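You operate a simulated robot arm through the tools that you are given. There is no shell and no other tool. Be economical: measure what you need, move in short steps, check, and stop when the job is done.

You are at the controls of a simulated robot arm. One attempt, no reset.

Task
Power up the big winder, reset it, set width L and jog it.
Fine: hold the jog button down for a second or longer.

The check looks at the end state, three seconds after you hand in, the way a careful person would. Anything else that was tipped, shoved, dropped, spilled or broken makes it a failure.

Robot
A 7-joint arm with a two-finger parallel gripper, fixed in place. Base frame: the origin is at the foot of the arm, x ahead of it, y to its left, z up. Units: mm, degrees, N and s.
With the tool pointing down near the work surface it reaches from about 480 to 920 mm from the base axis. Its first joint turns from -115.0 to 115.0 degrees. Payload 3.91 kg.
The tool frame sits at the grasp point between the pads (the TCP): z along the fingers, y along the line on which they close. The tips reach 30 mm beyond it. The gripper opens to 110 mm. The fingers are 20 mm wide and 10 mm thick; the gripper's body (48 by 112 mm) begins 55 mm behind the TCP.
Orientation is that of the tool frame in the base frame, as a unit quaternion [x, y, z, w]. With the fingers straight down and closing along the base's y, the tool's x points along the base's -x, its y along +y and its z along -z.

Tools
- The arm moves only by the tool play_rows. Its argument "deltas" is a list of rows, each an object of numbers (a shift or turn left out is 0, a gripper value left out holds the last): "tx", "ty", "tz": the shift along the base's x, y, z in mm; "wx", "wy", "wz": the turn, a rotation vector about the base's x, y, z in rad; "fingers": the gripper command, from -1 (fully open) to 1 (shut), values between in proportion. In form: [{"tx": .., "ty": .., "tz": .., "wx": .., "wy": .., "wz": .., "fingers": ..}, ...]. A call has 1 to 10 rows; each row shifts and turns the commanded pose from where the row before left it. Each row takes 0.2 s and may step no farther than 50 mm and 8.6 degrees from the row before; otherwise, or with a gripper value out of range, the whole call is refused. Where a pose cannot be reached the arm comes as near as it can. A force on the tool above 40 N (or 10 N above the force at the start of the call, whichever is more), or a blocked arm, ends the call early, and 0.2 s more pass. Each finger travels about 153 mm/s and halts on what it meets, pressing with about 23 N; the grip force reading is that of the motor and also rises with nothing between the fingers. The clock runs only during rows and for 0.2 s after the last one: add rows that do not move to give the fingers time. It gives the time, the measured TCP pose, the force on the tool (base axes), the opening and the grip force at its end, in the units of the frame above (readings bear some noise).
- Cameras (640 x 400 px; columns grow to the right, rows downward): "scene" is fixed at [402.1, 499.5, 1780.5]; the picture's right is [-0.99, -0.14, 0.00], its down [-0.12, 0.82, -0.56] and it looks along [0.08, -0.55, -0.83] (base axes); focal length 240 px, centre (320, 200). "wrist" rides on the gripper at [-36, 0, -57] in the tool frame; the picture's right is [0.00, -1.00, 0.00], its down [0.97, 0.00, -0.24] and it looks along [0.24, 0.00, 0.97] (tool axes); focal length 218 px, centre (320, 200). There is no depth. A picture from a camera that has moved, and an enlarged one, comes with that camera's place and axes in the base frame and with its lens.
- snapshot(camera): a new picture of that camera. No time passes.
- slide_trunk(by): slides the trunk up (or, below 0, down) by that many mm; the arm rides with it, the base frame stays. It gives what a move gives, with no picture.
- zoom(camera, box): a new picture of the part [left, top, right, bottom] of that camera's present view, enlarged. No time passes.
- job_done(): hands the job in; it is judged then, once.

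Work in short steps. Places have to be worked out from the pictures, the camera data and where the tool is seen: move nearer, look again, correct. Check each grasp and each placing, and mend what went wrong. You have 120 turns and 64 pictures in all, those below and enlarged ones among them. Open the gripper and draw the arm clear of the work before you hand the job in, unless the task says otherwise; then end with one line.

The tools are called after "Request:" by a JSON object that holds its "op" and its "data". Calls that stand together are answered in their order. play_rows: Moves the arm, as the interface text tells. Its arguments: {"type":"object","properties":{"deltas":{"type":"array","items":{"type":"object","properties":{"tx":{"type":"number"},"ty":{"type":"number"},"tz":{"type":"number"},"wx":{"type":"number"},"wy":{"type":"number"},"wz":{"type":"number"},"fingers":{"type":"number"}}}}},"required":["deltas"]} The other tools are called the same way: slide_trunk (by) slides the trunk up or down; snapshot (camera) takes a picture; zoom (camera, box) takes an enlarged picture of a part of a camera's view; job_done () hands the job in.

At the start:

```text
time_s: 0.0
tool_pos: [551.4, 62.0, 1488.2]
orientation: [0.001, 1.0, 0.0, 0.0]
wrist_force: [-0.2, -0.4, 0.3]
finger_gap: 110.3
grip_force: 0.0
trunk travel left (down, up): [-875.0, 115.0]
```

scene: 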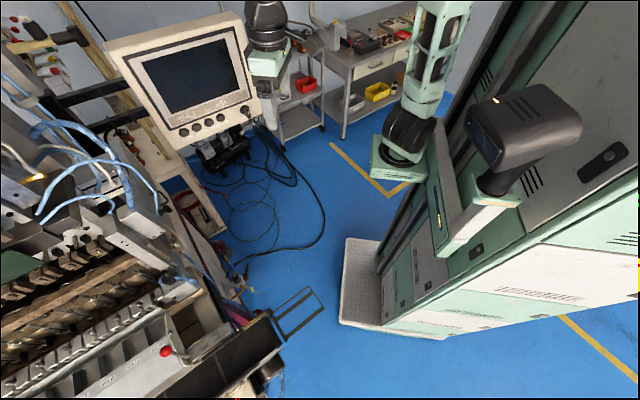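
wrist: 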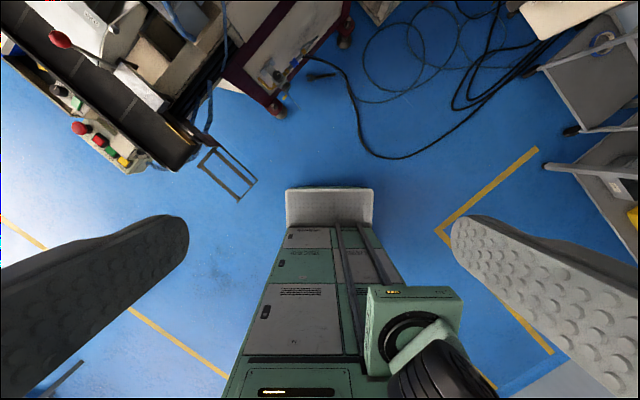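

The wrist view shows a control panel with buttons at the upper left and another one below it. I'll zoom in on both views.

Request:
{"op": "zoom", "data": {"camera": "wrist", "box": [0, 20, 200, 180]}}

Request:
{"op": "zoom", "data": {"camera": "scene", "box": [0, 200, 320, 400]}}

Request:
{"op": "zoom", "data": {"camera": "scene", "box": [0, 0, 320, 200]}}

```text
2.50 times, centred on (100, 100) of wrist
camera zoom: at [589.2, 61.4, 1543.9], right [0.0, -1.0, 0.0], down [-0.97, 0.0, 0.24], along [-0.24, 0.0, -0.97], focal length 546 px, centre (870, 450)
```

zoom: 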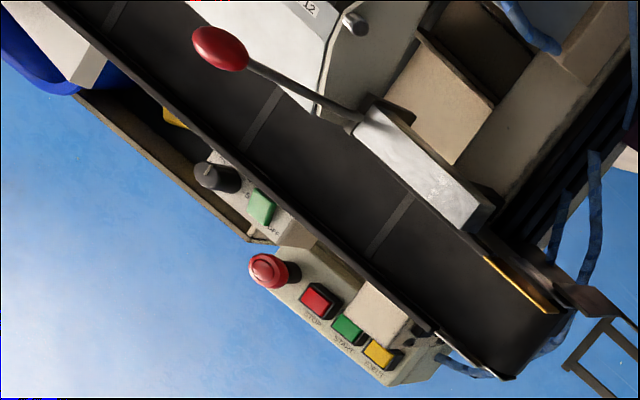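

```text
2.00 times, centred on (160, 300) of scene
camera zoom: at [402.1, 499.5, 1780.5], right [-0.99, -0.14, 0.0], down [-0.12, 0.82, -0.56], along [0.08, -0.55, -0.83], focal length 481 px, centre (640, 0)
```

zoom: 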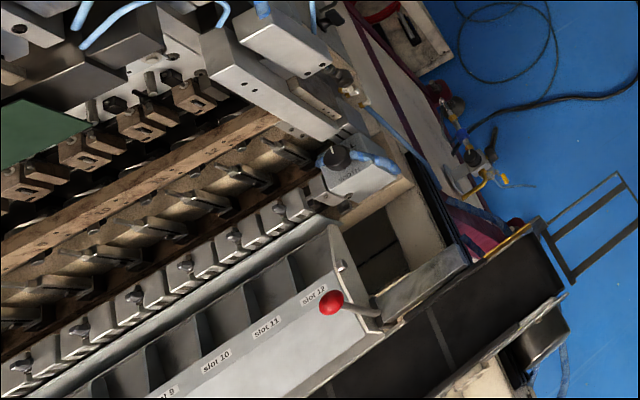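

```text
2.00 times, centred on (160, 100) of scene
camera zoom: at [402.1, 499.5, 1780.5], right [-0.99, -0.14, 0.0], down [-0.12, 0.82, -0.56], along [0.08, -0.55, -0.83], focal length 481 px, centre (640, 400)
```

zoom: 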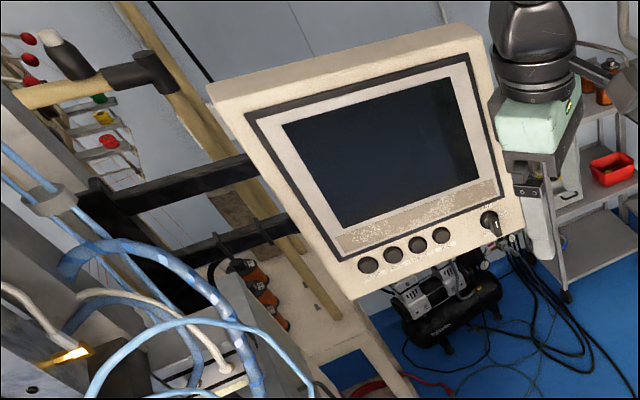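

Several control panels are visible. I'll zoom in on the labels to find which machine is the "big winder".

Request:
{"op": "zoom", "data": {"camera": "scene", "box": [160, 90, 270, 160]}}

Request:
{"op": "zoom", "data": {"camera": "wrist", "box": [50, 60, 170, 180]}}

Request:
{"op": "zoom", "data": {"camera": "wrist", "box": [0, 0, 120, 80]}}

Request:
{"op": "zoom", "data": {"camera": "scene", "box": [0, 0, 100, 90]}}

```text
5.71 times, centred on (215, 125) of scene
camera zoom: at [402.1, 499.5, 1780.5], right [-0.99, -0.14, 0.0], down [-0.12, 0.82, -0.56], along [0.08, -0.55, -0.83], focal length 1374 px, centre (920, 629)
```

zoom: 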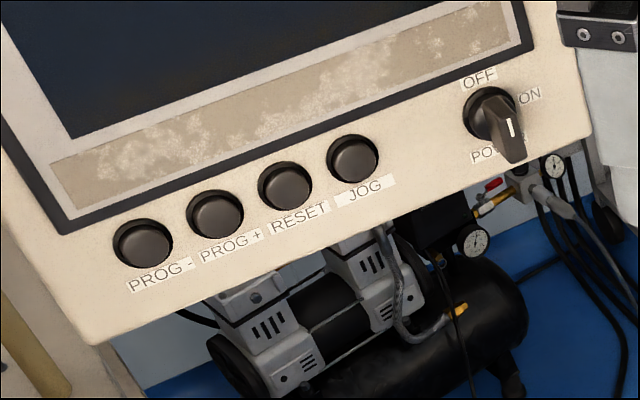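

```text
3.33 times, centred on (110, 120) of wrist
camera zoom: at [589.2, 61.4, 1543.9], right [0.0, -1.0, 0.0], down [-0.97, 0.0, 0.24], along [-0.24, 0.0, -0.97], focal length 728 px, centre (1020, 467)
```

zoom: 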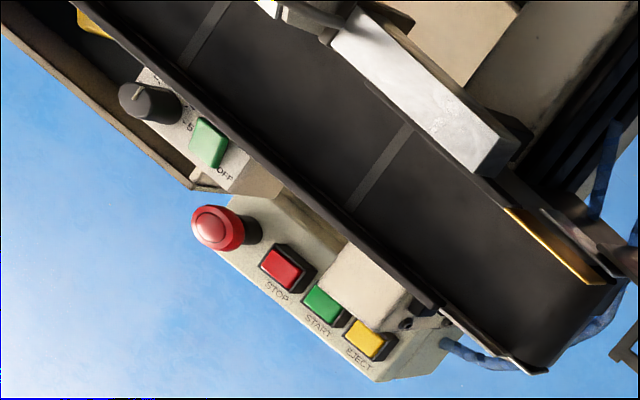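

```text
5.00 times, centred on (60, 40) of wrist
camera zoom: at [589.2, 61.4, 1543.9], right [0.0, -1.0, 0.0], down [-0.97, 0.0, 0.24], along [-0.24, 0.0, -0.97], focal length 1091 px, centre (1620, 1000)
```

zoom: 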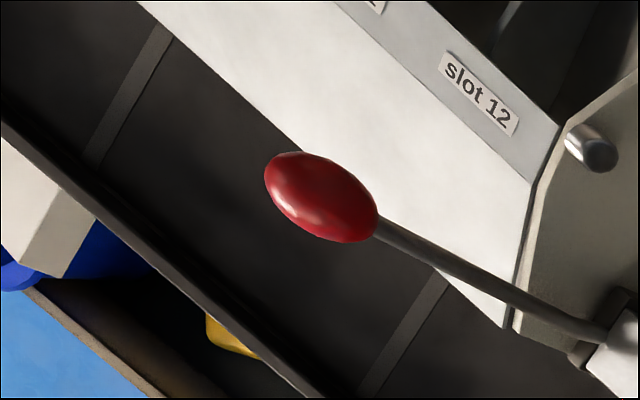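

```text
4.44 times, centred on (50, 45) of scene
camera zoom: at [402.1, 499.5, 1780.5], right [-0.99, -0.14, 0.0], down [-0.12, 0.82, -0.56], along [0.08, -0.55, -0.83], focal length 1068 px, centre (1520, 889)
```

zoom: 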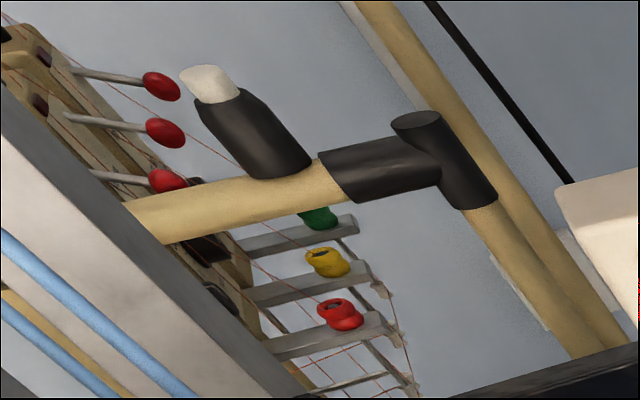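

The pendant has PROG-, PROG+, RESET, JOG and POWER. Next I'll look for the width control, including the knob by the slotted machine.

Request:
{"op": "zoom", "data": {"camera": "scene", "box": [140, 260, 220, 310]}}

Request:
{"op": "zoom", "data": {"camera": "wrist", "box": [40, 70, 110, 120]}}

Request:
{"op": "zoom", "data": {"camera": "wrist", "box": [90, 0, 350, 130]}}

```text
8.00 times, centred on (180, 285) of scene
camera zoom: at [402.1, 499.5, 1780.5], right [-0.99, -0.14, 0.0], down [-0.12, 0.82, -0.56], along [0.08, -0.55, -0.83], focal length 1923 px, centre (1440, -480)
```

zoom: 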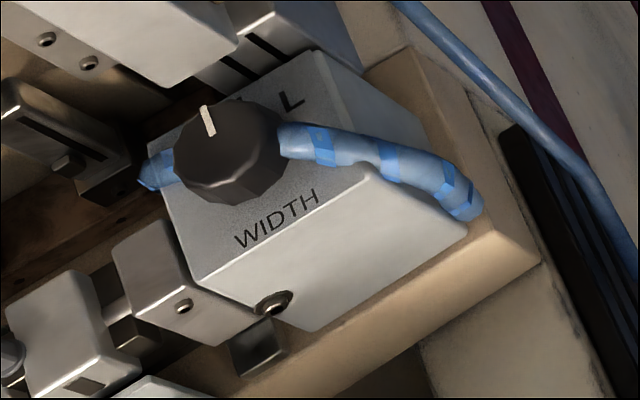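

```text
8.00 times, centred on (75, 95) of wrist
camera zoom: at [589.2, 61.4, 1543.9], right [0.0, -1.0, 0.0], down [-0.97, 0.0, 0.24], along [-0.24, 0.0, -0.97], focal length 1746 px, centre (2280, 1040)
```

zoom: 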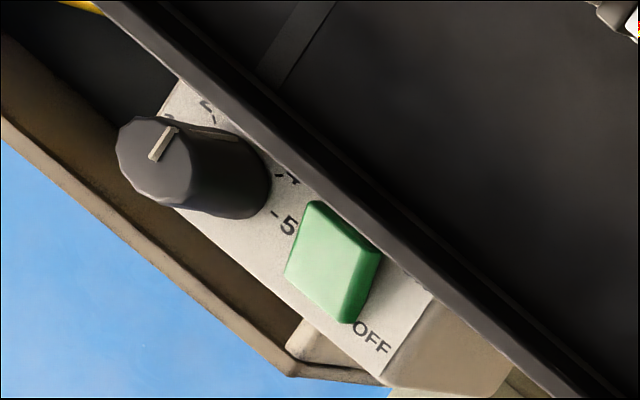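

```text
2.46 times, centred on (220, 65) of wrist
camera zoom: at [589.2, 61.4, 1543.9], right [0.0, -1.0, 0.0], down [-0.97, 0.0, 0.24], along [-0.24, 0.0, -0.97], focal length 537 px, centre (566, 532)
```

zoom: 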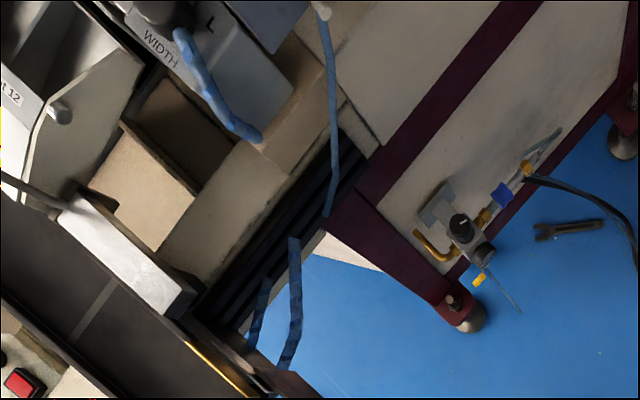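

WIDTH is on the machine at roughly (850, 370, 1080), with L clockwise of the present pointer. I'll tilt the wrist forward to see the pendant and locate everything by triangulation.

Request:
{"op": "play_rows", "data": {"deltas": [{"wy": -0.145, "fingers": 1}, {"wy": -0.145}, {"wy": -0.145}, {"wy": -0.145}, {"wy": -0.145}, {"wy": -0.145}, {"wy": -0.145}]}}

Request:
{"op": "snapshot", "data": {"camera": "wrist"}}

Request:
{"op": "snapshot", "data": {"camera": "scene"}}

```text
time_s: 1.6
tool_pos: [559.3, 66.2, 1478.5]
orientation: [-0.001, 0.874, 0.0, 0.487]
wrist_force: [0.2, 0.4, -0.9]
finger_gap: 0.0
grip_force: 23.0
out of reach, approached as far as the arm can: row 7
trunk travel left (down, up): [-875.0, 115.0]
```

```text
51 pictures are left
camera wrist: at [530.7, 65.0, 1538.5], right [0.0, -1.0, 0.0], down [-0.72, 0.0, -0.7], along [0.7, 0.0, -0.72], focal length 218 px, centre (320, 200)
```

wrist: 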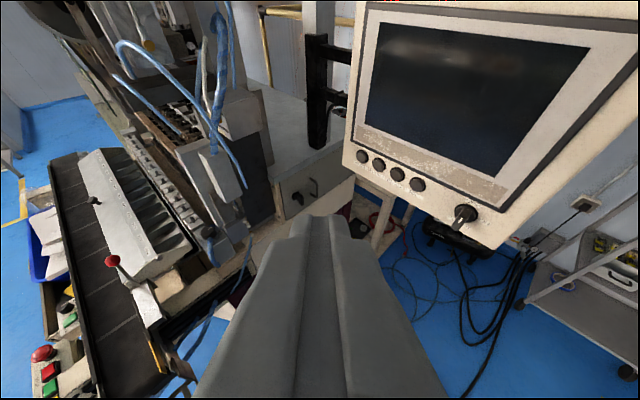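

```text
50 pictures are left
```

scene: 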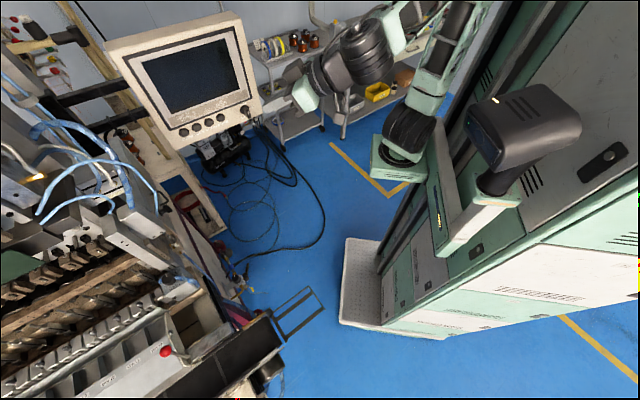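

Triangulation puts JOG near (809, -100, 1287), PROG- near (898, -19, 1286) and the POWER knob near (751, -160, 1281). The face is vertical with its normal about (-0.68, 0.73, 0). I'll take a closer look at the POWER and WIDTH knobs.

Request:
{"op": "zoom", "data": {"camera": "wrist", "box": [340, 130, 520, 250]}}

Request:
{"op": "zoom", "data": {"camera": "wrist", "box": [120, 170, 270, 290]}}

```text
3.33 times, centred on (430, 190) of wrist
camera zoom: at [530.7, 65.0, 1538.5], right [0.0, -1.0, 0.0], down [-0.72, 0.0, -0.7], along [0.7, 0.0, -0.72], focal length 728 px, centre (-47, 233)
```

zoom: 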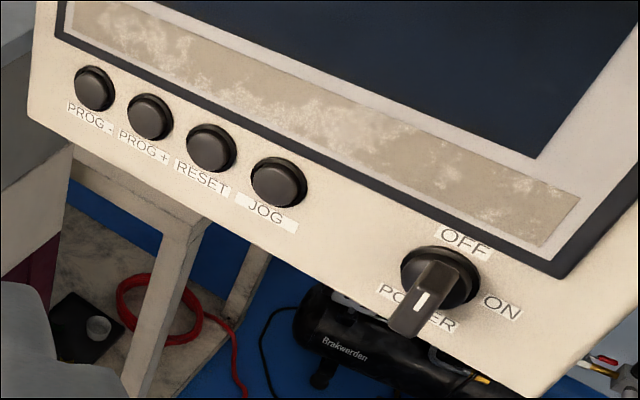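

```text
3.33 times, centred on (195, 230) of wrist
camera zoom: at [530.7, 65.0, 1538.5], right [0.0, -1.0, 0.0], down [-0.72, 0.0, -0.7], along [0.7, 0.0, -0.72], focal length 728 px, centre (737, 100)
```

zoom: 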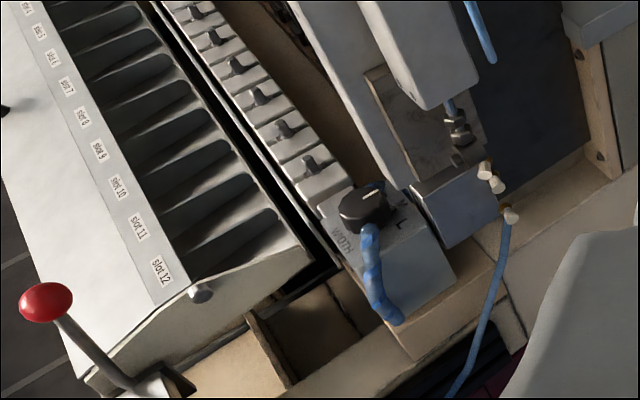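

The power bar handle is vertical (OFF), and ON is about 90° clockwise. I'll lower the trunk so the arm can point horizontally at pendant height.

Request:
{"op": "slide_trunk", "data": {"by": -180}}

Request:
{"op": "play_rows", "data": {"deltas": [{"tx": -20, "wy": -0.14}, {"tx": -20, "wy": -0.14}, {"tx": -10, "wy": -0.14}, {"wy": -0.13}]}}

```text
time_s: 3.6
tool_pos: [558.1, 66.5, 1298.2]
orientation: [0.001, 0.874, -0.002, 0.486]
wrist_force: [-0.7, -0.3, -0.2]
finger_gap: 0.0
grip_force: 23.0
trunk travel left (down, up): [-695.0, 295.0]
```

```text
time_s: 4.6
tool_pos: [517.4, 87.0, 1284.8]
orientation: [0.001, 0.709, -0.001, 0.705]
wrist_force: [0.2, -0.8, -0.2]
finger_gap: 0.0
grip_force: 22.6
out of reach, approached as far as the arm can: row 1, 4
trunk travel left (down, up): [-695.0, 295.0]
```

The tool is now horizontal. I'll yaw it to face the pendant while easing forward into a more comfortable reach.

Request:
{"op": "play_rows", "data": {"deltas": [{"tx": 15, "wz": -0.137}, {"tx": 15, "wz": -0.137}, {"tx": 15, "wz": -0.137}, {"tx": 15, "wz": -0.137}, {"tx": 15, "wz": -0.137}, {"tx": 15, "wz": -0.135}]}}

Request:
{"op": "snapshot", "data": {"camera": "wrist"}}

Request:
{"op": "snapshot", "data": {"camera": "scene"}}

```text
time_s: 6.0
tool_pos: [609.0, 86.3, 1285.7]
orientation: [0.284, 0.65, -0.283, 0.646]
wrist_force: [-1.2, -0.3, 0.3]
finger_gap: 0.0
grip_force: 22.9
trunk travel left (down, up): [-695.0, 295.0]
```

```text
47 pictures are left
camera wrist: at [571.6, 127.2, 1322.1], right [-0.73, -0.68, 0.0], down [-0.17, 0.18, -0.97], along [0.66, -0.71, -0.25], focal length 218 px, centre (320, 200)
```

wrist: 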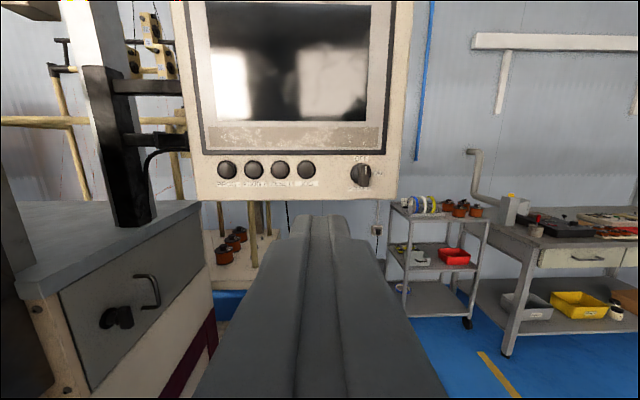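

```text
46 pictures are left
```

scene: 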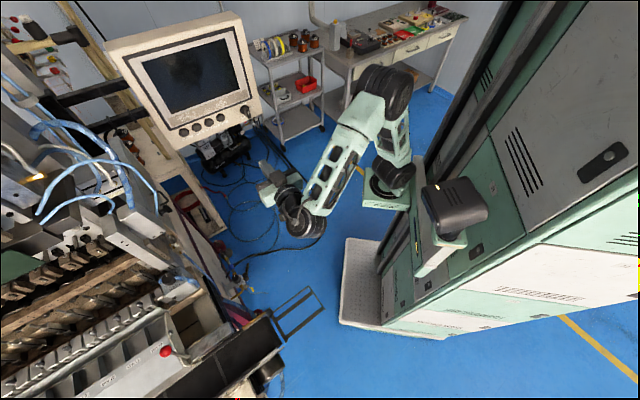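

The view is now square to the pendant face, and it matches the earlier estimates. I'll zoom in on the controls for precise aim.

Request:
{"op": "zoom", "data": {"camera": "wrist", "box": [210, 140, 410, 210]}}

Request:
{"op": "zoom", "data": {"camera": "wrist", "box": [335, 145, 395, 205]}}

```text
3.20 times, centred on (310, 175) of wrist
camera zoom: at [571.6, 127.2, 1322.1], right [-0.73, -0.68, 0.0], down [-0.17, 0.18, -0.97], along [0.66, -0.71, -0.25], focal length 698 px, centre (352, 280)
```

zoom: 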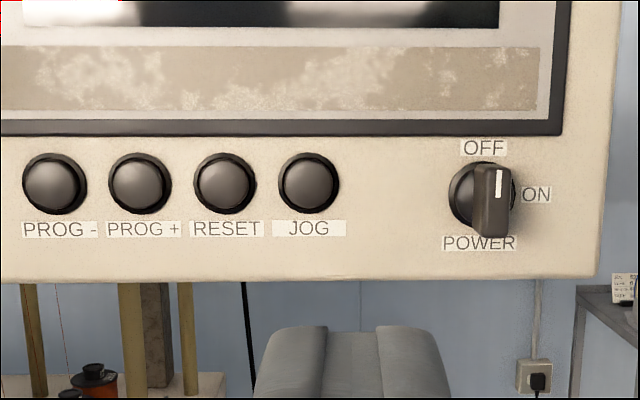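

```text
6.67 times, centred on (365, 175) of wrist
camera zoom: at [571.6, 127.2, 1322.1], right [-0.73, -0.68, 0.0], down [-0.17, 0.18, -0.97], along [0.66, -0.71, -0.25], focal length 1455 px, centre (20, 367)
```

zoom: 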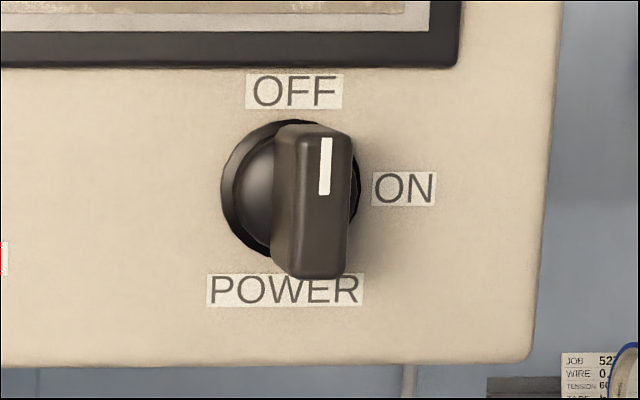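

The POWER bar is about 12 mm wide, 29 mm tall and sticks out about 28 mm, centred near (750, -155, 1279). I'll go to a pre-grasp point 100 mm out with the fingers half open.

Request:
{"op": "play_rows", "data": {"deltas": [{"tx": 18, "ty": -42, "tz": -2, "fingers": 0.2}, {"tx": 18, "ty": -42, "tz": -2}, {"tx": 18, "ty": -42, "tz": -2}, {"tx": 19, "ty": -42, "tz": -1}]}}

Request:
{"op": "snapshot", "data": {"camera": "wrist"}}

```text
time_s: 7.0
tool_pos: [681.3, -80.7, 1276.9]
orientation: [0.282, 0.65, -0.281, 0.647]
wrist_force: [0.1, 0.8, -0.1]
finger_gap: 44.2
grip_force: 0.1
trunk travel left (down, up): [-695.0, 295.0]
```

```text
43 pictures are left
camera wrist: at [644.5, -40.0, 1313.5], right [-0.73, -0.68, 0.0], down [-0.17, 0.18, -0.97], along [0.66, -0.71, -0.25], focal length 218 px, centre (320, 200)
```

wrist: 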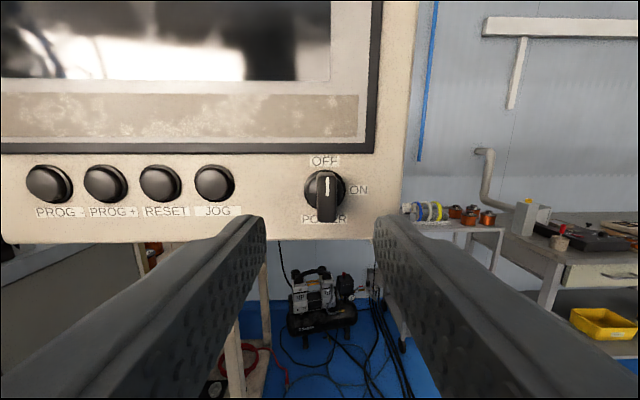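

The finger centreline is about 4 mm left of the knob and 3 mm low. I'll correct that and advance about 55 mm, leaving the tips about 15 mm off the face.

Request:
{"op": "play_rows", "data": {"deltas": [{"tx": -2.7, "ty": -2.5, "tz": 3}, {"tx": 13, "ty": -14}, {"tx": 12, "ty": -13}, {"tx": 12, "ty": -13}, {}]}}

Request:
{"op": "snapshot", "data": {"camera": "wrist"}}

```text
time_s: 8.2
tool_pos: [715.4, -124.8, 1282.0]
orientation: [0.283, 0.651, -0.282, 0.646]
wrist_force: [0.5, -0.8, -0.6]
finger_gap: 44.3
grip_force: 0.1
trunk travel left (down, up): [-695.0, 295.0]
```

```text
42 pictures are left
camera wrist: at [677.7, -84.4, 1318.4], right [-0.73, -0.68, 0.0], down [-0.17, 0.18, -0.97], along [0.66, -0.71, -0.25], focal length 218 px, centre (320, 200)
```

wrist: 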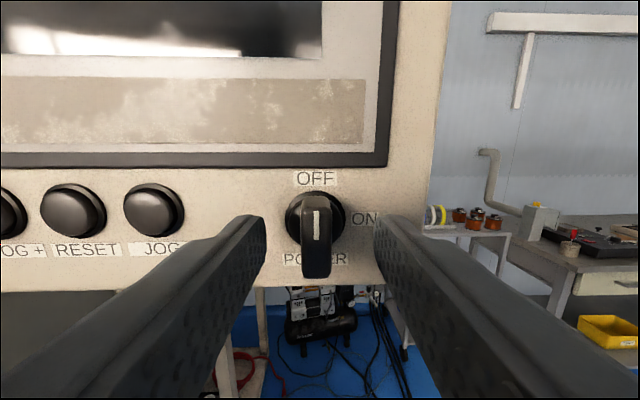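

Alignment is good in lateral position and height. I'll advance 7 mm more and close on the bar.

Request:
{"op": "play_rows", "data": {"deltas": [{"tx": 4.8, "ty": -5.1}, {"fingers": 0.6}, {"fingers": 1}, {}]}}

Request:
{"op": "snapshot", "data": {"camera": "wrist"}}

```text
time_s: 9.2
tool_pos: [720.8, -129.0, 1282.9]
orientation: [0.283, 0.649, -0.282, 0.647]
wrist_force: [8.4, 1.2, 4.4]
finger_gap: 13.5
grip_force: 44.8
trunk travel left (down, up): [-695.0, 295.0]
```

```text
41 pictures are left
camera wrist: at [684.1, -89.0, 1318.2], right [-0.73, -0.68, 0.0], down [-0.17, 0.18, -0.97], along [0.66, -0.71, -0.25], focal length 218 px, centre (320, 200)
```

wrist: 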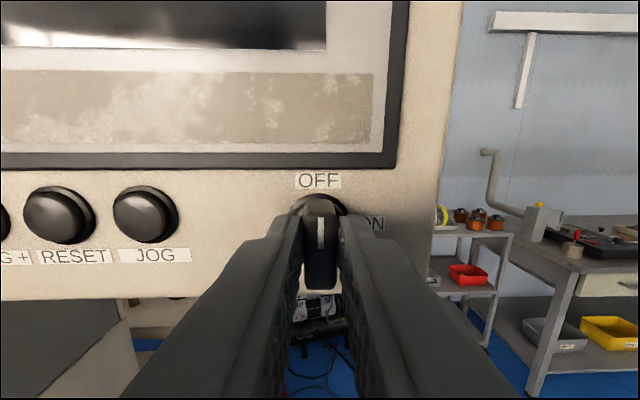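

The bar is held at a 13.5 mm gap. I'll turn clockwise in small steps about the tool axis.

Request:
{"op": "play_rows", "data": {"deltas": [{"wx": 0.095, "wy": -0.102}, {"wx": 0.095, "wy": -0.102}, {"wx": 0.095, "wy": -0.102}, {"wx": 0.095, "wy": -0.102}, {"wx": 0.095, "wy": -0.102}, {"wx": 0.095, "wy": -0.102}]}}

Request:
{"op": "snapshot", "data": {"camera": "wrist"}}

```text
time_s: 10.6
tool_pos: [720.9, -130.1, 1281.5]
orientation: [0.474, 0.525, -0.061, 0.705]
wrist_force: [-11.3, -5.2, 20.6]
finger_gap: 13.2
grip_force: 45.4
out of reach, approached as far as the arm can: row 5, 6
trunk travel left (down, up): [-695.0, 295.0]
```

```text
40 pictures are left
camera wrist: at [666.9, -104.7, 1309.7], right [-0.58, -0.54, -0.6], down [0.27, 0.57, -0.78], along [0.77, -0.61, -0.19], focal length 218 px, centre (320, 200)
```

wrist: 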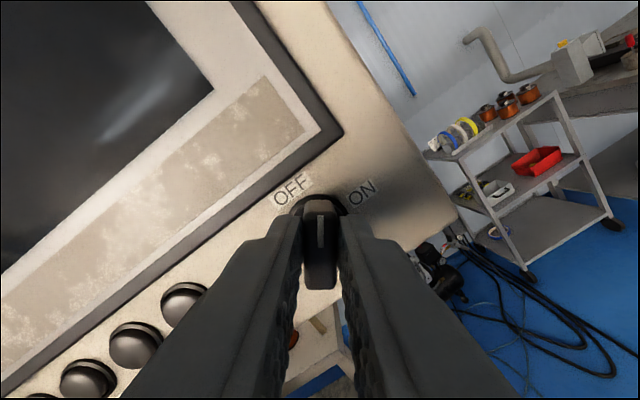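

The roll stopped at a joint limit about 37° in, while still on axis. I'll release, back off, roll the hand −180° (the gripper is symmetric) and regrip to finish the turn.

Request:
{"op": "play_rows", "data": {"deltas": [{"fingers": 0.2}, {}, {"tx": -16, "ty": 17}, {"tx": -30, "ty": 32}, {"wx": -0.097, "wy": 0.104}, {"wx": -0.097, "wy": 0.104}, {"wx": -0.097, "wy": 0.104}, {"wx": -0.097, "wy": 0.104}]}}

Request:
{"op": "snapshot", "data": {"camera": "wrist"}}

```text
time_s: 12.4
tool_pos: [677.7, -77.7, 1279.3]
orientation: [0.306, 0.64, -0.258, 0.656]
wrist_force: [0.0, 0.1, -0.6]
finger_gap: 43.7
grip_force: 0.1
trunk travel left (down, up): [-695.0, 295.0]
```

```text
39 pictures are left
camera wrist: at [637.8, -39.7, 1315.0], right [-0.73, -0.68, -0.07], down [-0.12, 0.23, -0.97], along [0.67, -0.7, -0.25], focal length 218 px, centre (320, 200)
```

wrist: 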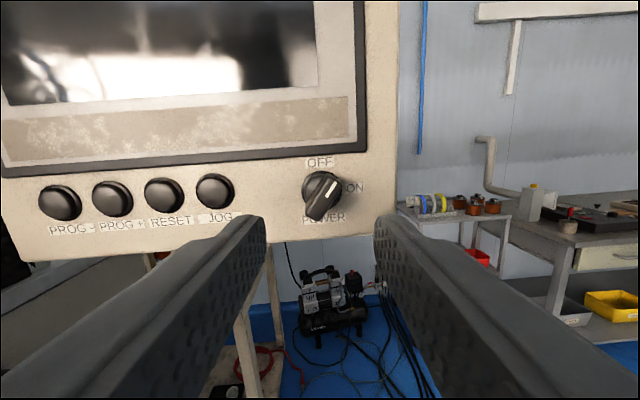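

The knob stayed at about 37°. I'll roll the hand the other way by about 147°.

Request:
{"op": "play_rows", "data": {"deltas": [{"tx": -10, "ty": 10, "wx": -0.097, "wy": 0.104}, {"tx": -10, "ty": 10, "wx": -0.097, "wy": 0.104}, {"wx": -0.097, "wy": 0.104}, {"wx": -0.097, "wy": 0.104}, {"wx": -0.097, "wy": 0.104}, {"wx": -0.097, "wy": 0.104}, {"wx": -0.097, "wy": 0.104}, {"wx": -0.097, "wy": 0.104}, {"wx": -0.097, "wy": 0.104}, {"wx": -0.097, "wy": 0.104}]}}

Request:
{"op": "play_rows", "data": {"deltas": [{"wx": -0.097, "wy": 0.104}, {"wx": -0.097, "wy": 0.104}, {"wx": -0.097, "wy": 0.104}, {"wx": -0.097, "wy": 0.104}, {"wx": -0.097, "wy": 0.104}, {"wx": -0.097, "wy": 0.104}, {"wx": -0.097, "wy": 0.104}, {"wx": -0.097, "wy": 0.104}]}}

Request:
{"op": "snapshot", "data": {"camera": "wrist"}}

```text
time_s: 14.6
tool_pos: [656.3, -59.6, 1278.4]
orientation: [-0.184, 0.683, -0.627, 0.327]
wrist_force: [-0.2, -0.7, 1.1]
finger_gap: 43.9
grip_force: 0.0
trunk travel left (down, up): [-695.0, 295.0]
```

```text
time_s: 16.4
tool_pos: [658.2, -58.6, 1276.9]
orientation: [0.522, -0.474, 0.707, 0.06]
wrist_force: [-0.4, 0.9, 0.8]
finger_gap: 43.9
grip_force: 0.1
trunk travel left (down, up): [-695.0, 295.0]
```

```text
38 pictures are left
camera wrist: at [636.0, -3.1, 1248.5], right [0.58, 0.54, 0.61], down [-0.6, -0.22, 0.77], along [0.55, -0.81, 0.2], focal length 218 px, centre (320, 200)
```

wrist: 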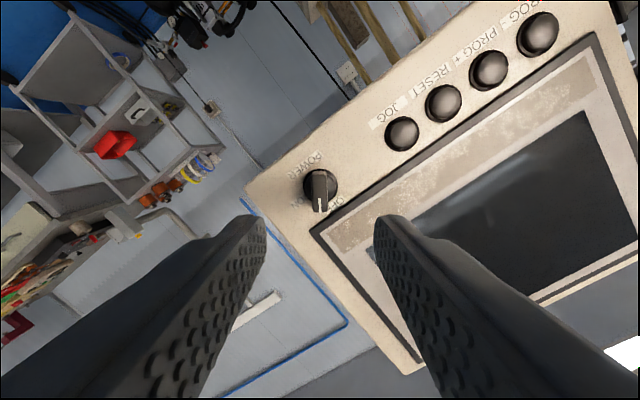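

The hand is aligned with the bar at −143° roll. I'll advance to the same grip point (720.8, -129.5, 1281.5) and close.

Request:
{"op": "play_rows", "data": {"deltas": [{"tx": 25, "ty": -28, "tz": 2}, {"tx": 20, "ty": -22, "tz": 2}, {"tx": 17, "ty": -20, "tz": 0.5}, {}, {"fingers": 0.6}, {"fingers": 1}, {}]}}

Request:
{"op": "snapshot", "data": {"camera": "wrist"}}

```text
time_s: 18.0
tool_pos: [720.1, -129.9, 1281.3]
orientation: [0.522, -0.475, 0.706, 0.06]
wrist_force: [-5.8, -3.7, -8.5]
finger_gap: 13.0
grip_force: 45.0
trunk travel left (down, up): [-695.0, 295.0]
```

```text
37 pictures are left
camera wrist: at [699.2, -75.2, 1252.3], right [0.58, 0.54, 0.61], down [-0.6, -0.22, 0.77], along [0.55, -0.81, 0.2], focal length 218 px, centre (320, 200)
```

wrist: 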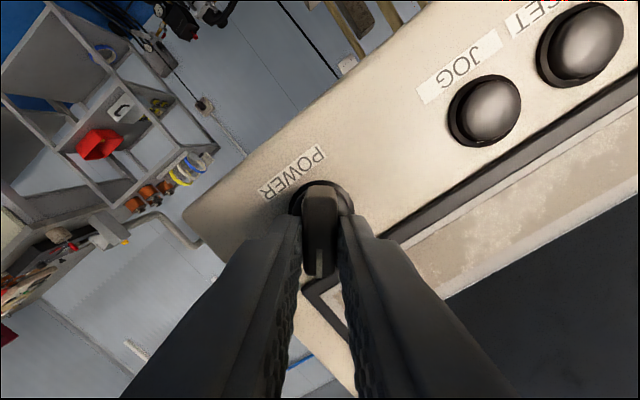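

The bar is gripped at 13 mm. I'll turn the remaining 53° clockwise plus a small margin, watching for a stop.

Request:
{"op": "play_rows", "data": {"deltas": [{"wx": 0.095, "wy": -0.102}, {"wx": 0.095, "wy": -0.102}, {"wx": 0.095, "wy": -0.102}, {"wx": 0.095, "wy": -0.102}, {"wx": 0.095, "wy": -0.102}, {"wx": 0.095, "wy": -0.102}, {"wx": 0.068, "wy": -0.073}]}}

Request:
{"op": "snapshot", "data": {"camera": "wrist"}}

```text
time_s: 19.6
tool_pos: [719.6, -131.1, 1278.5]
orientation: [-0.251, 0.662, -0.656, 0.261]
wrist_force: [-4.3, -15.1, -26.2]
finger_gap: 12.7
grip_force: 45.2
trunk travel left (down, up): [-695.0, 295.0]
```

```text
36 pictures are left
camera wrist: at [708.8, -66.2, 1279.7], right [-0.01, -0.01, 1.0], down [-0.88, -0.48, -0.02], along [0.48, -0.88, -0.01], focal length 218 px, centre (320, 200)
```

wrist: 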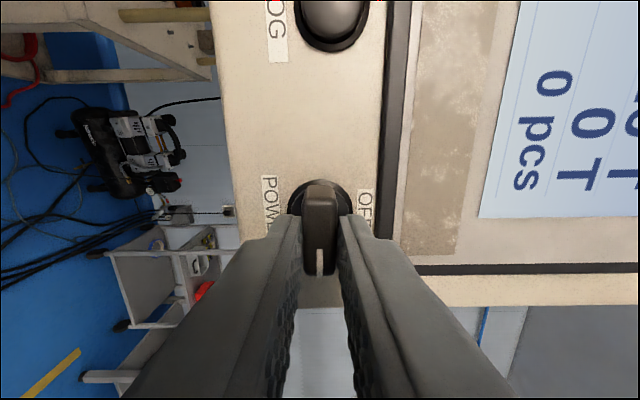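

The screen is lit, so power is on. I'll release, back off and roll back level to read the display.

Request:
{"op": "play_rows", "data": {"deltas": [{"fingers": 0.2}, {}, {"tx": -18, "ty": 19}, {"tx": -30, "ty": 32}, {"tx": -16, "ty": 17, "wx": 0.095, "wy": -0.102}, {"wx": 0.095, "wy": -0.102, "fingers": 1}, {"wx": 0.095, "wy": -0.102}, {"wx": 0.095, "wy": -0.102}, {"wx": 0.095, "wy": -0.102}, {"wx": 0.095, "wy": -0.102}]}}

Request:
{"op": "play_rows", "data": {"deltas": [{"wx": 0.095, "wy": -0.102}, {"wx": 0.095, "wy": -0.102}, {"wx": 0.095, "wy": -0.102}, {"wx": 0.095, "wy": -0.102}, {"wx": 0.07, "wy": -0.075}]}}

Request:
{"op": "snapshot", "data": {"camera": "wrist"}}

```text
time_s: 21.8
tool_pos: [655.6, -60.7, 1282.0]
orientation: [0.04, 0.707, -0.491, 0.507]
wrist_force: [-0.4, 0.6, -0.7]
finger_gap: 0.1
grip_force: 22.7
trunk travel left (down, up): [-695.0, 295.0]
```

```text
time_s: 23.0
tool_pos: [654.1, -60.0, 1282.2]
orientation: [0.266, 0.658, -0.3, 0.638]
wrist_force: [-0.2, 0.2, 0.0]
finger_gap: 0.0
grip_force: 24.0
trunk travel left (down, up): [-695.0, 295.0]
```

```text
35 pictures are left
camera wrist: at [618.8, -19.1, 1318.0], right [-0.73, -0.68, 0.05], down [-0.21, 0.14, -0.97], along [0.65, -0.72, -0.25], focal length 218 px, centre (320, 200)
```

wrist: 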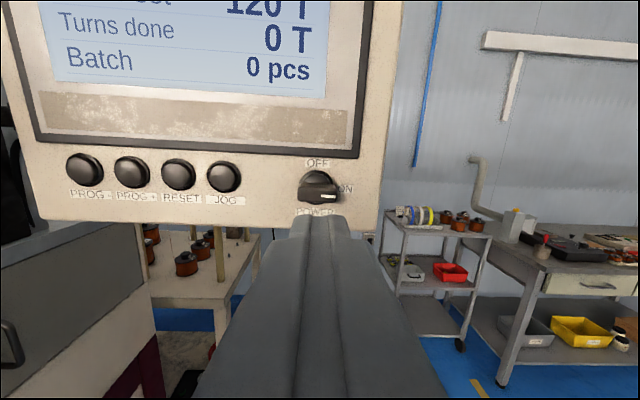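

POWER is on. Now I'll move the closed fingertips in front of RESET (about (836.5, -74, 1287)), staying about 30 mm off the face.

Request:
{"op": "play_rows", "data": {"deltas": [{"tx": 35, "ty": 7.5, "tz": 1.2, "wx": 0.034, "wy": -0.036}, {"tx": 35, "ty": 7.5, "tz": 1.2}, {"tx": 35, "ty": 7.5, "tz": 1.2}, {"tx": 36, "ty": 7.5, "tz": 1.2}, {}]}}

Request:
{"op": "snapshot", "data": {"camera": "wrist"}}

```text
time_s: 24.2
tool_pos: [795.0, -30.1, 1288.9]
orientation: [0.281, 0.652, -0.284, 0.645]
wrist_force: [-0.1, 0.0, -0.1]
finger_gap: 0.0
grip_force: 23.1
trunk travel left (down, up): [-695.0, 295.0]
```

```text
34 pictures are left
camera wrist: at [758.1, 9.8, 1324.9], right [-0.73, -0.68, 0.01], down [-0.17, 0.18, -0.97], along [0.66, -0.71, -0.25], focal length 218 px, centre (320, 200)
```

wrist: 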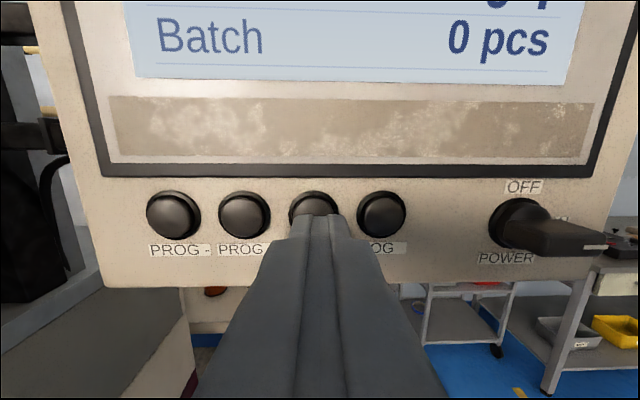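

The tips need to shift about 3 mm left and 2 mm down. I'll correct and push in with small steps; the force limit will stop the arm.

Request:
{"op": "play_rows", "data": {"deltas": [{"tx": 2.2, "ty": 2, "tz": -2}, {"tx": 6.8, "ty": -7.3}, {"tx": 4.8, "ty": -5.1}, {"tx": 2, "ty": -2.2}, {"tx": 2, "ty": -2.2}]}}

Request:
{"op": "snapshot", "data": {"camera": "wrist"}}

```text
time_s: 25.4
tool_pos: [814.2, -47.0, 1284.5]
orientation: [0.28, 0.652, -0.283, 0.645]
wrist_force: [0.5, 0.3, 1.1]
finger_gap: 0.0
grip_force: 23.0
trunk travel left (down, up): [-695.0, 295.0]
```

```text
33 pictures are left
camera wrist: at [775.7, -5.6, 1321.0], right [-0.73, -0.68, 0.01], down [-0.17, 0.18, -0.97], along [0.66, -0.71, -0.25], focal length 218 px, centre (320, 200)
```

wrist: 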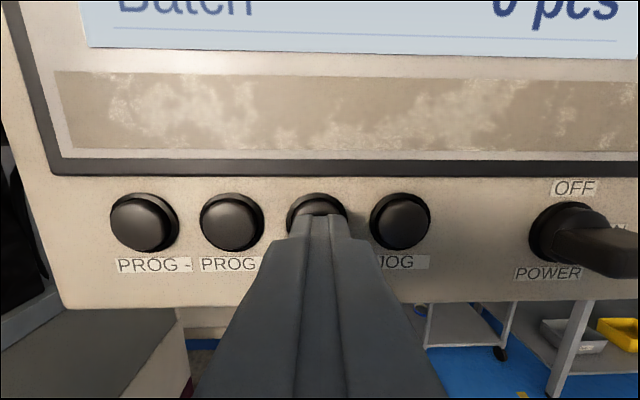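

Almost in contact. I'll push further in small increments.

Request:
{"op": "play_rows", "data": {"deltas": [{"tx": 1.4, "ty": -1.5}, {"tx": 1.4, "ty": -1.5}, {"tx": 1.4, "ty": -1.5}, {"tx": 1.4, "ty": -1.5}]}}

Request:
{"op": "play_rows", "data": {"deltas": [{"tx": 1.4, "ty": -1.5}, {"tx": 1.4, "ty": -1.5}]}}

Request:
{"op": "snapshot", "data": {"camera": "scene"}}

```text
time_s: 26.4
tool_pos: [817.8, -52.0, 1285.3]
orientation: [0.281, 0.651, -0.284, 0.645]
wrist_force: [-1.5, -0.2, -0.5]
finger_gap: 0.0
grip_force: 22.6
trunk travel left (down, up): [-695.0, 295.0]
```

```text
time_s: 27.0
tool_pos: [819.5, -53.7, 1285.0]
orientation: [0.281, 0.652, -0.284, 0.645]
wrist_force: [-8.4, 5.4, -0.1]
finger_gap: 0.0
grip_force: 22.8
trunk travel left (down, up): [-695.0, 295.0]
```

```text
32 pictures are left
```

scene: 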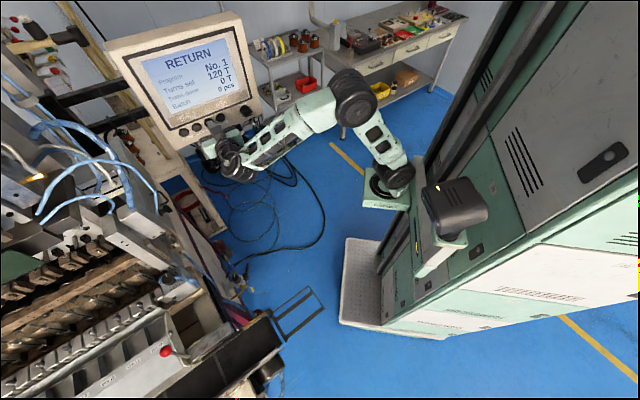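

There's a 10 N contact and the screen shows "RETURN". I'll press a bit deeper to be sure the button actuates, hold, and check the screen.

Request:
{"op": "play_rows", "data": {"deltas": [{"tx": 1.4, "ty": -1.5}, {"tx": 1.4, "ty": -1.5}, {"tx": 1.4, "ty": -1.5}, {}, {}]}}

Request:
{"op": "zoom", "data": {"camera": "scene", "box": [130, 20, 270, 150]}}

```text
time_s: 27.8
tool_pos: [822.3, -54.5, 1284.1]
orientation: [0.28, 0.654, -0.282, 0.644]
wrist_force: [-20.2, 10.1, 2.9]
finger_gap: 0.1
grip_force: 23.5
trunk travel left (down, up): [-695.0, 295.0]
stopped in row 3: the force on the tool passed its limit (the readings are from after the stop); the commanded pose is now the measured one
```

```text
3.08 times, centred on (200, 85) of scene
camera zoom: at [402.1, 499.5, 1780.5], right [-0.99, -0.14, 0.0], down [-0.12, 0.82, -0.56], along [0.08, -0.55, -0.83], focal length 740 px, centre (689, 554)
```

zoom: 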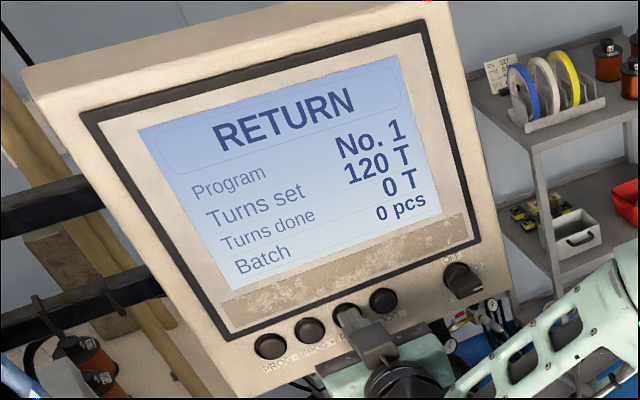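

The press hit its force limit, so the button is likely bottomed out. I'll back off and see what the screen says.

Request:
{"op": "play_rows", "data": {"deltas": [{"tx": -7, "ty": 7.5}, {"tx": -20, "ty": 22}, {"tx": -20, "ty": 22}, {}]}}

Request:
{"op": "zoom", "data": {"camera": "scene", "box": [130, 20, 270, 150]}}

```text
time_s: 28.8
tool_pos: [777.1, -6.2, 1280.9]
orientation: [0.28, 0.653, -0.282, 0.644]
wrist_force: [0.3, -0.3, -0.5]
finger_gap: 0.2
grip_force: 23.0
trunk travel left (down, up): [-695.0, 295.0]
```

```text
3.08 times, centred on (200, 85) of scene
camera zoom: at [402.1, 499.5, 1780.5], right [-0.99, -0.14, 0.0], down [-0.12, 0.82, -0.56], along [0.08, -0.55, -0.83], focal length 740 px, centre (689, 554)
```

zoom: 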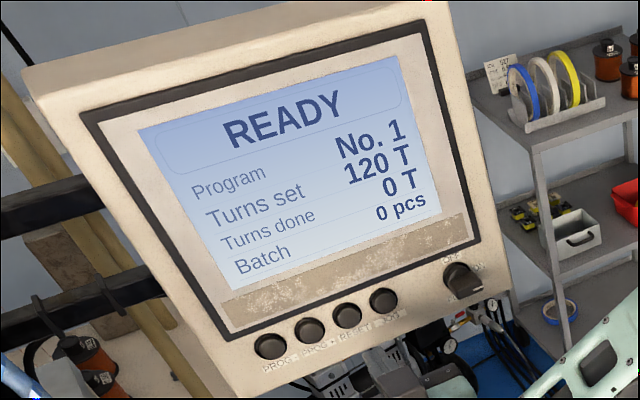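

The screen shows READY. Next is the WIDTH knob: I'll retreat from the pendant, raise, and yaw toward the machine for a closer look.

Request:
{"op": "play_rows", "data": {"deltas": [{"tx": -30, "ty": 30, "tz": 10}, {"tx": -30, "ty": 30, "tz": 10}, {"tx": -20, "ty": 12, "tz": 8, "wz": 0.138}, {"tx": -20, "ty": 12, "tz": 8, "wz": 0.138}, {"tx": -15, "ty": 10, "tz": 8, "wz": 0.138}, {"tx": -15, "ty": 8, "tz": 8, "wz": 0.138}, {"tx": -15, "ty": 8, "tz": 8, "wz": 0.138}, {"tx": -10, "ty": 8, "tz": 8, "wz": 0.138}, {"wz": 0.138, "tz": 8}, {"wz": 0.138, "tz": 8}]}}

Request:
{"op": "play_rows", "data": {"deltas": [{"wz": 0.138}, {"wx": -0.056, "wy": 0.126}, {"wx": -0.056, "wy": 0.126}, {"wx": -0.056, "wy": 0.126}, {"wx": -0.056, "wy": 0.126}, {"wx": -0.056, "wy": 0.126}]}}

Request:
{"op": "snapshot", "data": {"camera": "wrist"}}

Request:
{"op": "snapshot", "data": {"camera": "scene"}}

```text
time_s: 31.0
tool_pos: [622.1, 111.6, 1366.4]
orientation: [-0.106, 0.703, 0.099, 0.696]
wrist_force: [-0.3, 0.0, -0.9]
finger_gap: 0.3
grip_force: 22.8
trunk travel left (down, up): [-695.0, 295.0]
```

```text
time_s: 32.4
tool_pos: [626.6, 106.1, 1371.8]
orientation: [-0.182, 0.865, 0.088, 0.459]
wrist_force: [0.6, -0.3, -0.1]
finger_gap: 0.0
grip_force: 22.9
out of reach, approached as far as the arm can: row 4, 5
trunk travel left (down, up): [-695.0, 295.0]
```

```text
29 pictures are left
camera wrist: at [602.5, 95.9, 1434.4], right [0.4, -0.92, 0.02], down [-0.68, -0.3, -0.67], along [0.62, 0.25, -0.74], focal length 218 px, centre (320, 200)
```

wrist: 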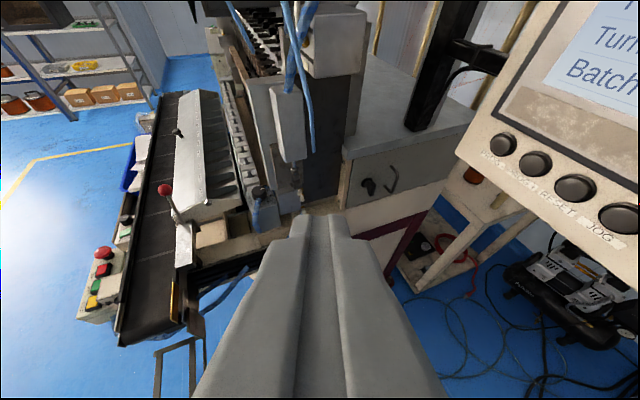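

```text
28 pictures are left
```

scene: 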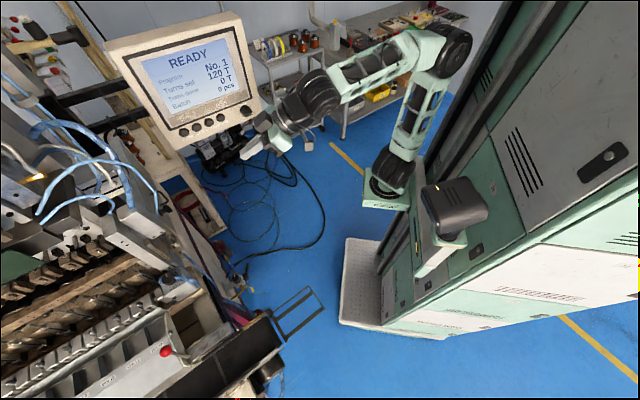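

The knob is in view near pixel (258, 190). I'll zoom in to refine its location and the box's orientation.

Request:
{"op": "zoom", "data": {"camera": "wrist", "box": [215, 155, 315, 235]}}

```text
5.00 times, centred on (265, 195) of wrist
camera zoom: at [602.5, 95.9, 1434.4], right [0.4, -0.92, 0.02], down [-0.68, -0.3, -0.67], along [0.62, 0.25, -0.74], focal length 1091 px, centre (595, 225)
```

zoom: 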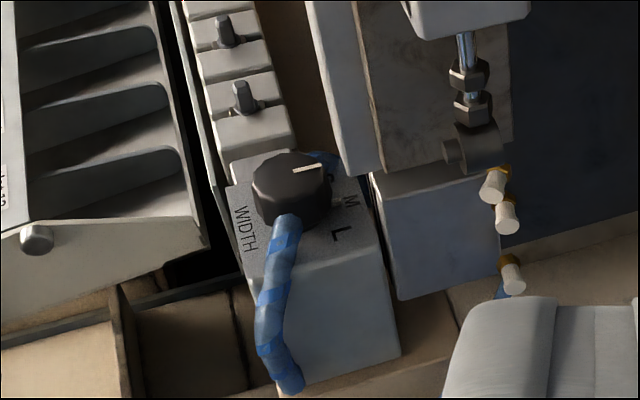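

I make the knob top (875, 359, 1067) on a horizontal face at about z = 1040. The pointer is now at M (about −45°), and L is at about −90°, so it turns clockwise from above. I'll approach along the radial direction with the tool tilted ~60° down, going partway first.

Request:
{"op": "play_rows", "data": {"deltas": [{"tx": 22.8, "ty": 28, "tz": -22.8, "wx": -0.022, "wy": 0.0525}, {"tx": 22.8, "ty": 28, "tz": -22.8, "wx": -0.022, "wy": 0.0525}, {"tx": 22.8, "ty": 28, "tz": -22.8, "wx": -0.022, "wy": 0.0525}, {"tx": 22.8, "ty": 28, "tz": -22.8, "wx": -0.022, "wy": 0.0525}, {"tx": 22.8, "ty": 28, "tz": -22.8, "wx": -0.022, "wy": 0.0525, "fingers": 0}]}}

Request:
{"op": "snapshot", "data": {"camera": "wrist"}}

Request:
{"op": "snapshot", "data": {"camera": "scene"}}

```text
time_s: 33.6
tool_pos: [742.6, 245.8, 1261.0]
orientation: [-0.193, 0.921, 0.063, 0.333]
wrist_force: [-1.5, -0.9, 1.2]
finger_gap: 55.0
grip_force: 0.1
trunk travel left (down, up): [-695.0, 295.0]
```

```text
26 pictures are left
camera wrist: at [734.3, 240.9, 1327.6], right [0.4, -0.92, 0.01], down [-0.82, -0.36, -0.43], along [0.4, 0.16, -0.9], focal length 218 px, centre (320, 200)
```

wrist: 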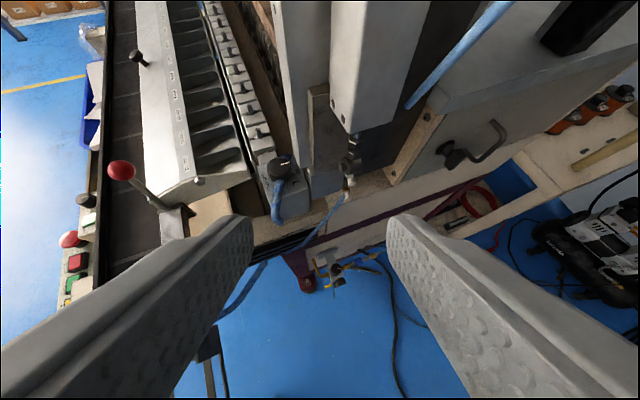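

```text
25 pictures are left
```

scene: 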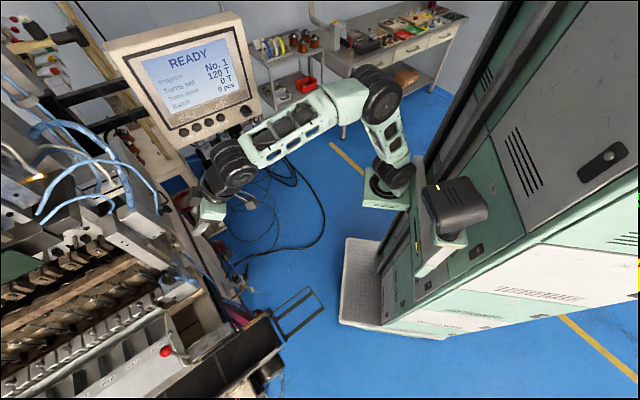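

The knob location is confirmed at about (873, 360). The hanging block near (885–918, 277–304) calls for a smaller yaw, so I'll move to a pre-grasp at yaw ~12° with 60° down-tilt.

Request:
{"op": "play_rows", "data": {"deltas": [{"tx": 17.4, "ty": 25.3, "tz": -22, "wx": -0.016, "wy": 0.04, "wz": -0.045}, {"tx": 17.4, "ty": 25.3, "tz": -22, "wx": -0.016, "wy": 0.04, "wz": -0.045}, {"tx": 17.4, "ty": 25.3, "tz": -22, "wx": -0.014, "wy": 0.041, "wz": -0.045}, {"tx": 17.4, "ty": 25.3, "tz": -22, "wx": -0.012, "wy": 0.042, "wz": -0.045}, {}]}}

Request:
{"op": "snapshot", "data": {"camera": "wrist"}}

```text
time_s: 34.8
tool_pos: [811.9, 345.6, 1169.6]
orientation: [-0.113, 0.96, 0.021, 0.254]
wrist_force: [-0.3, 0.8, -0.3]
finger_gap: 55.1
grip_force: 0.0
trunk travel left (down, up): [-695.0, 295.0]
```

```text
24 pictures are left
camera wrist: at [815.3, 345.9, 1236.0], right [0.23, -0.97, 0.02], down [-0.94, -0.23, -0.27], along [0.27, 0.05, -0.96], focal length 218 px, centre (320, 200)
```

wrist: 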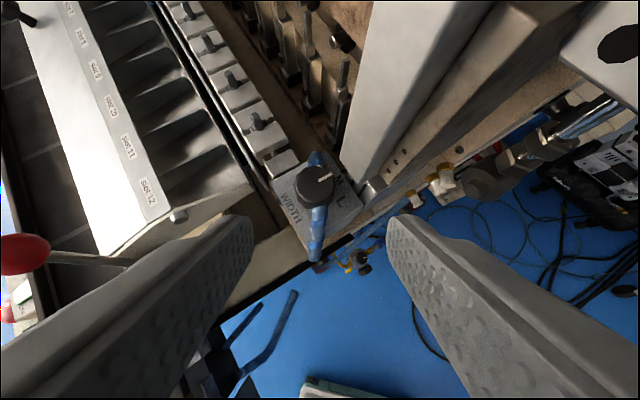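

Pose and knob agree. I'll zoom in to check the pointer, labels and hose clearance.

Request:
{"op": "zoom", "data": {"camera": "wrist", "box": [250, 130, 400, 270]}}

```text
2.86 times, centred on (325, 200) of wrist
camera zoom: at [815.3, 345.9, 1236.0], right [0.23, -0.97, 0.02], down [-0.94, -0.23, -0.27], along [0.27, 0.05, -0.96], focal length 624 px, centre (306, 200)
```

zoom: 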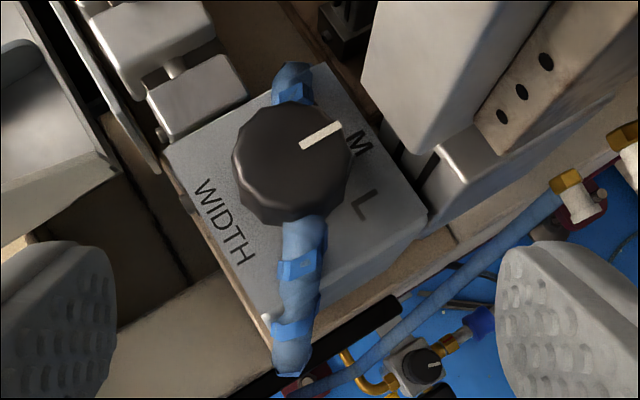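

The knob points at M, and L is about 48° clockwise. A vertical panel stands about 17 mm from the knob on the −y/+x side, so I'll use yaw −8° and a 44 mm gap to keep the right finger clear of it.

Request:
{"op": "play_rows", "data": {"deltas": [{"ty": 8, "wz": -0.114, "fingers": 0.2}, {"ty": 8, "wz": -0.114}, {"ty": 8, "wz": -0.114}, {}]}}

Request:
{"op": "snapshot", "data": {"camera": "wrist"}}

```text
time_s: 35.8
tool_pos: [799.3, 360.8, 1164.7]
orientation: [0.051, 0.965, -0.022, 0.255]
wrist_force: [-0.1, 0.3, -0.4]
finger_gap: 43.8
grip_force: 0.1
out of reach, approached as far as the arm can: row 2, 3
trunk travel left (down, up): [-695.0, 295.0]
```

```text
22 pictures are left
camera wrist: at [804.1, 360.4, 1231.7], right [-0.11, -0.99, 0.02], down [-0.96, 0.1, -0.27], along [0.27, -0.05, -0.96], focal length 218 px, centre (320, 200)
```

wrist: 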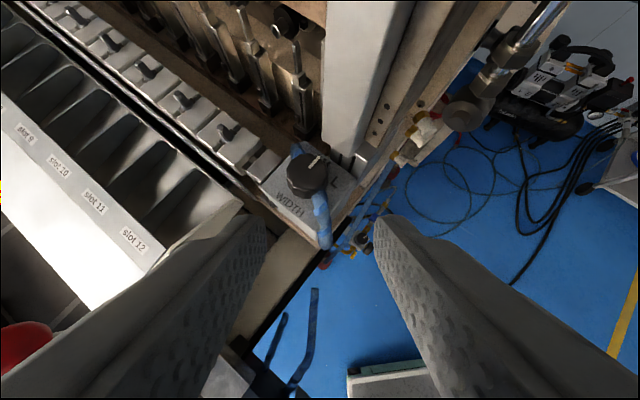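

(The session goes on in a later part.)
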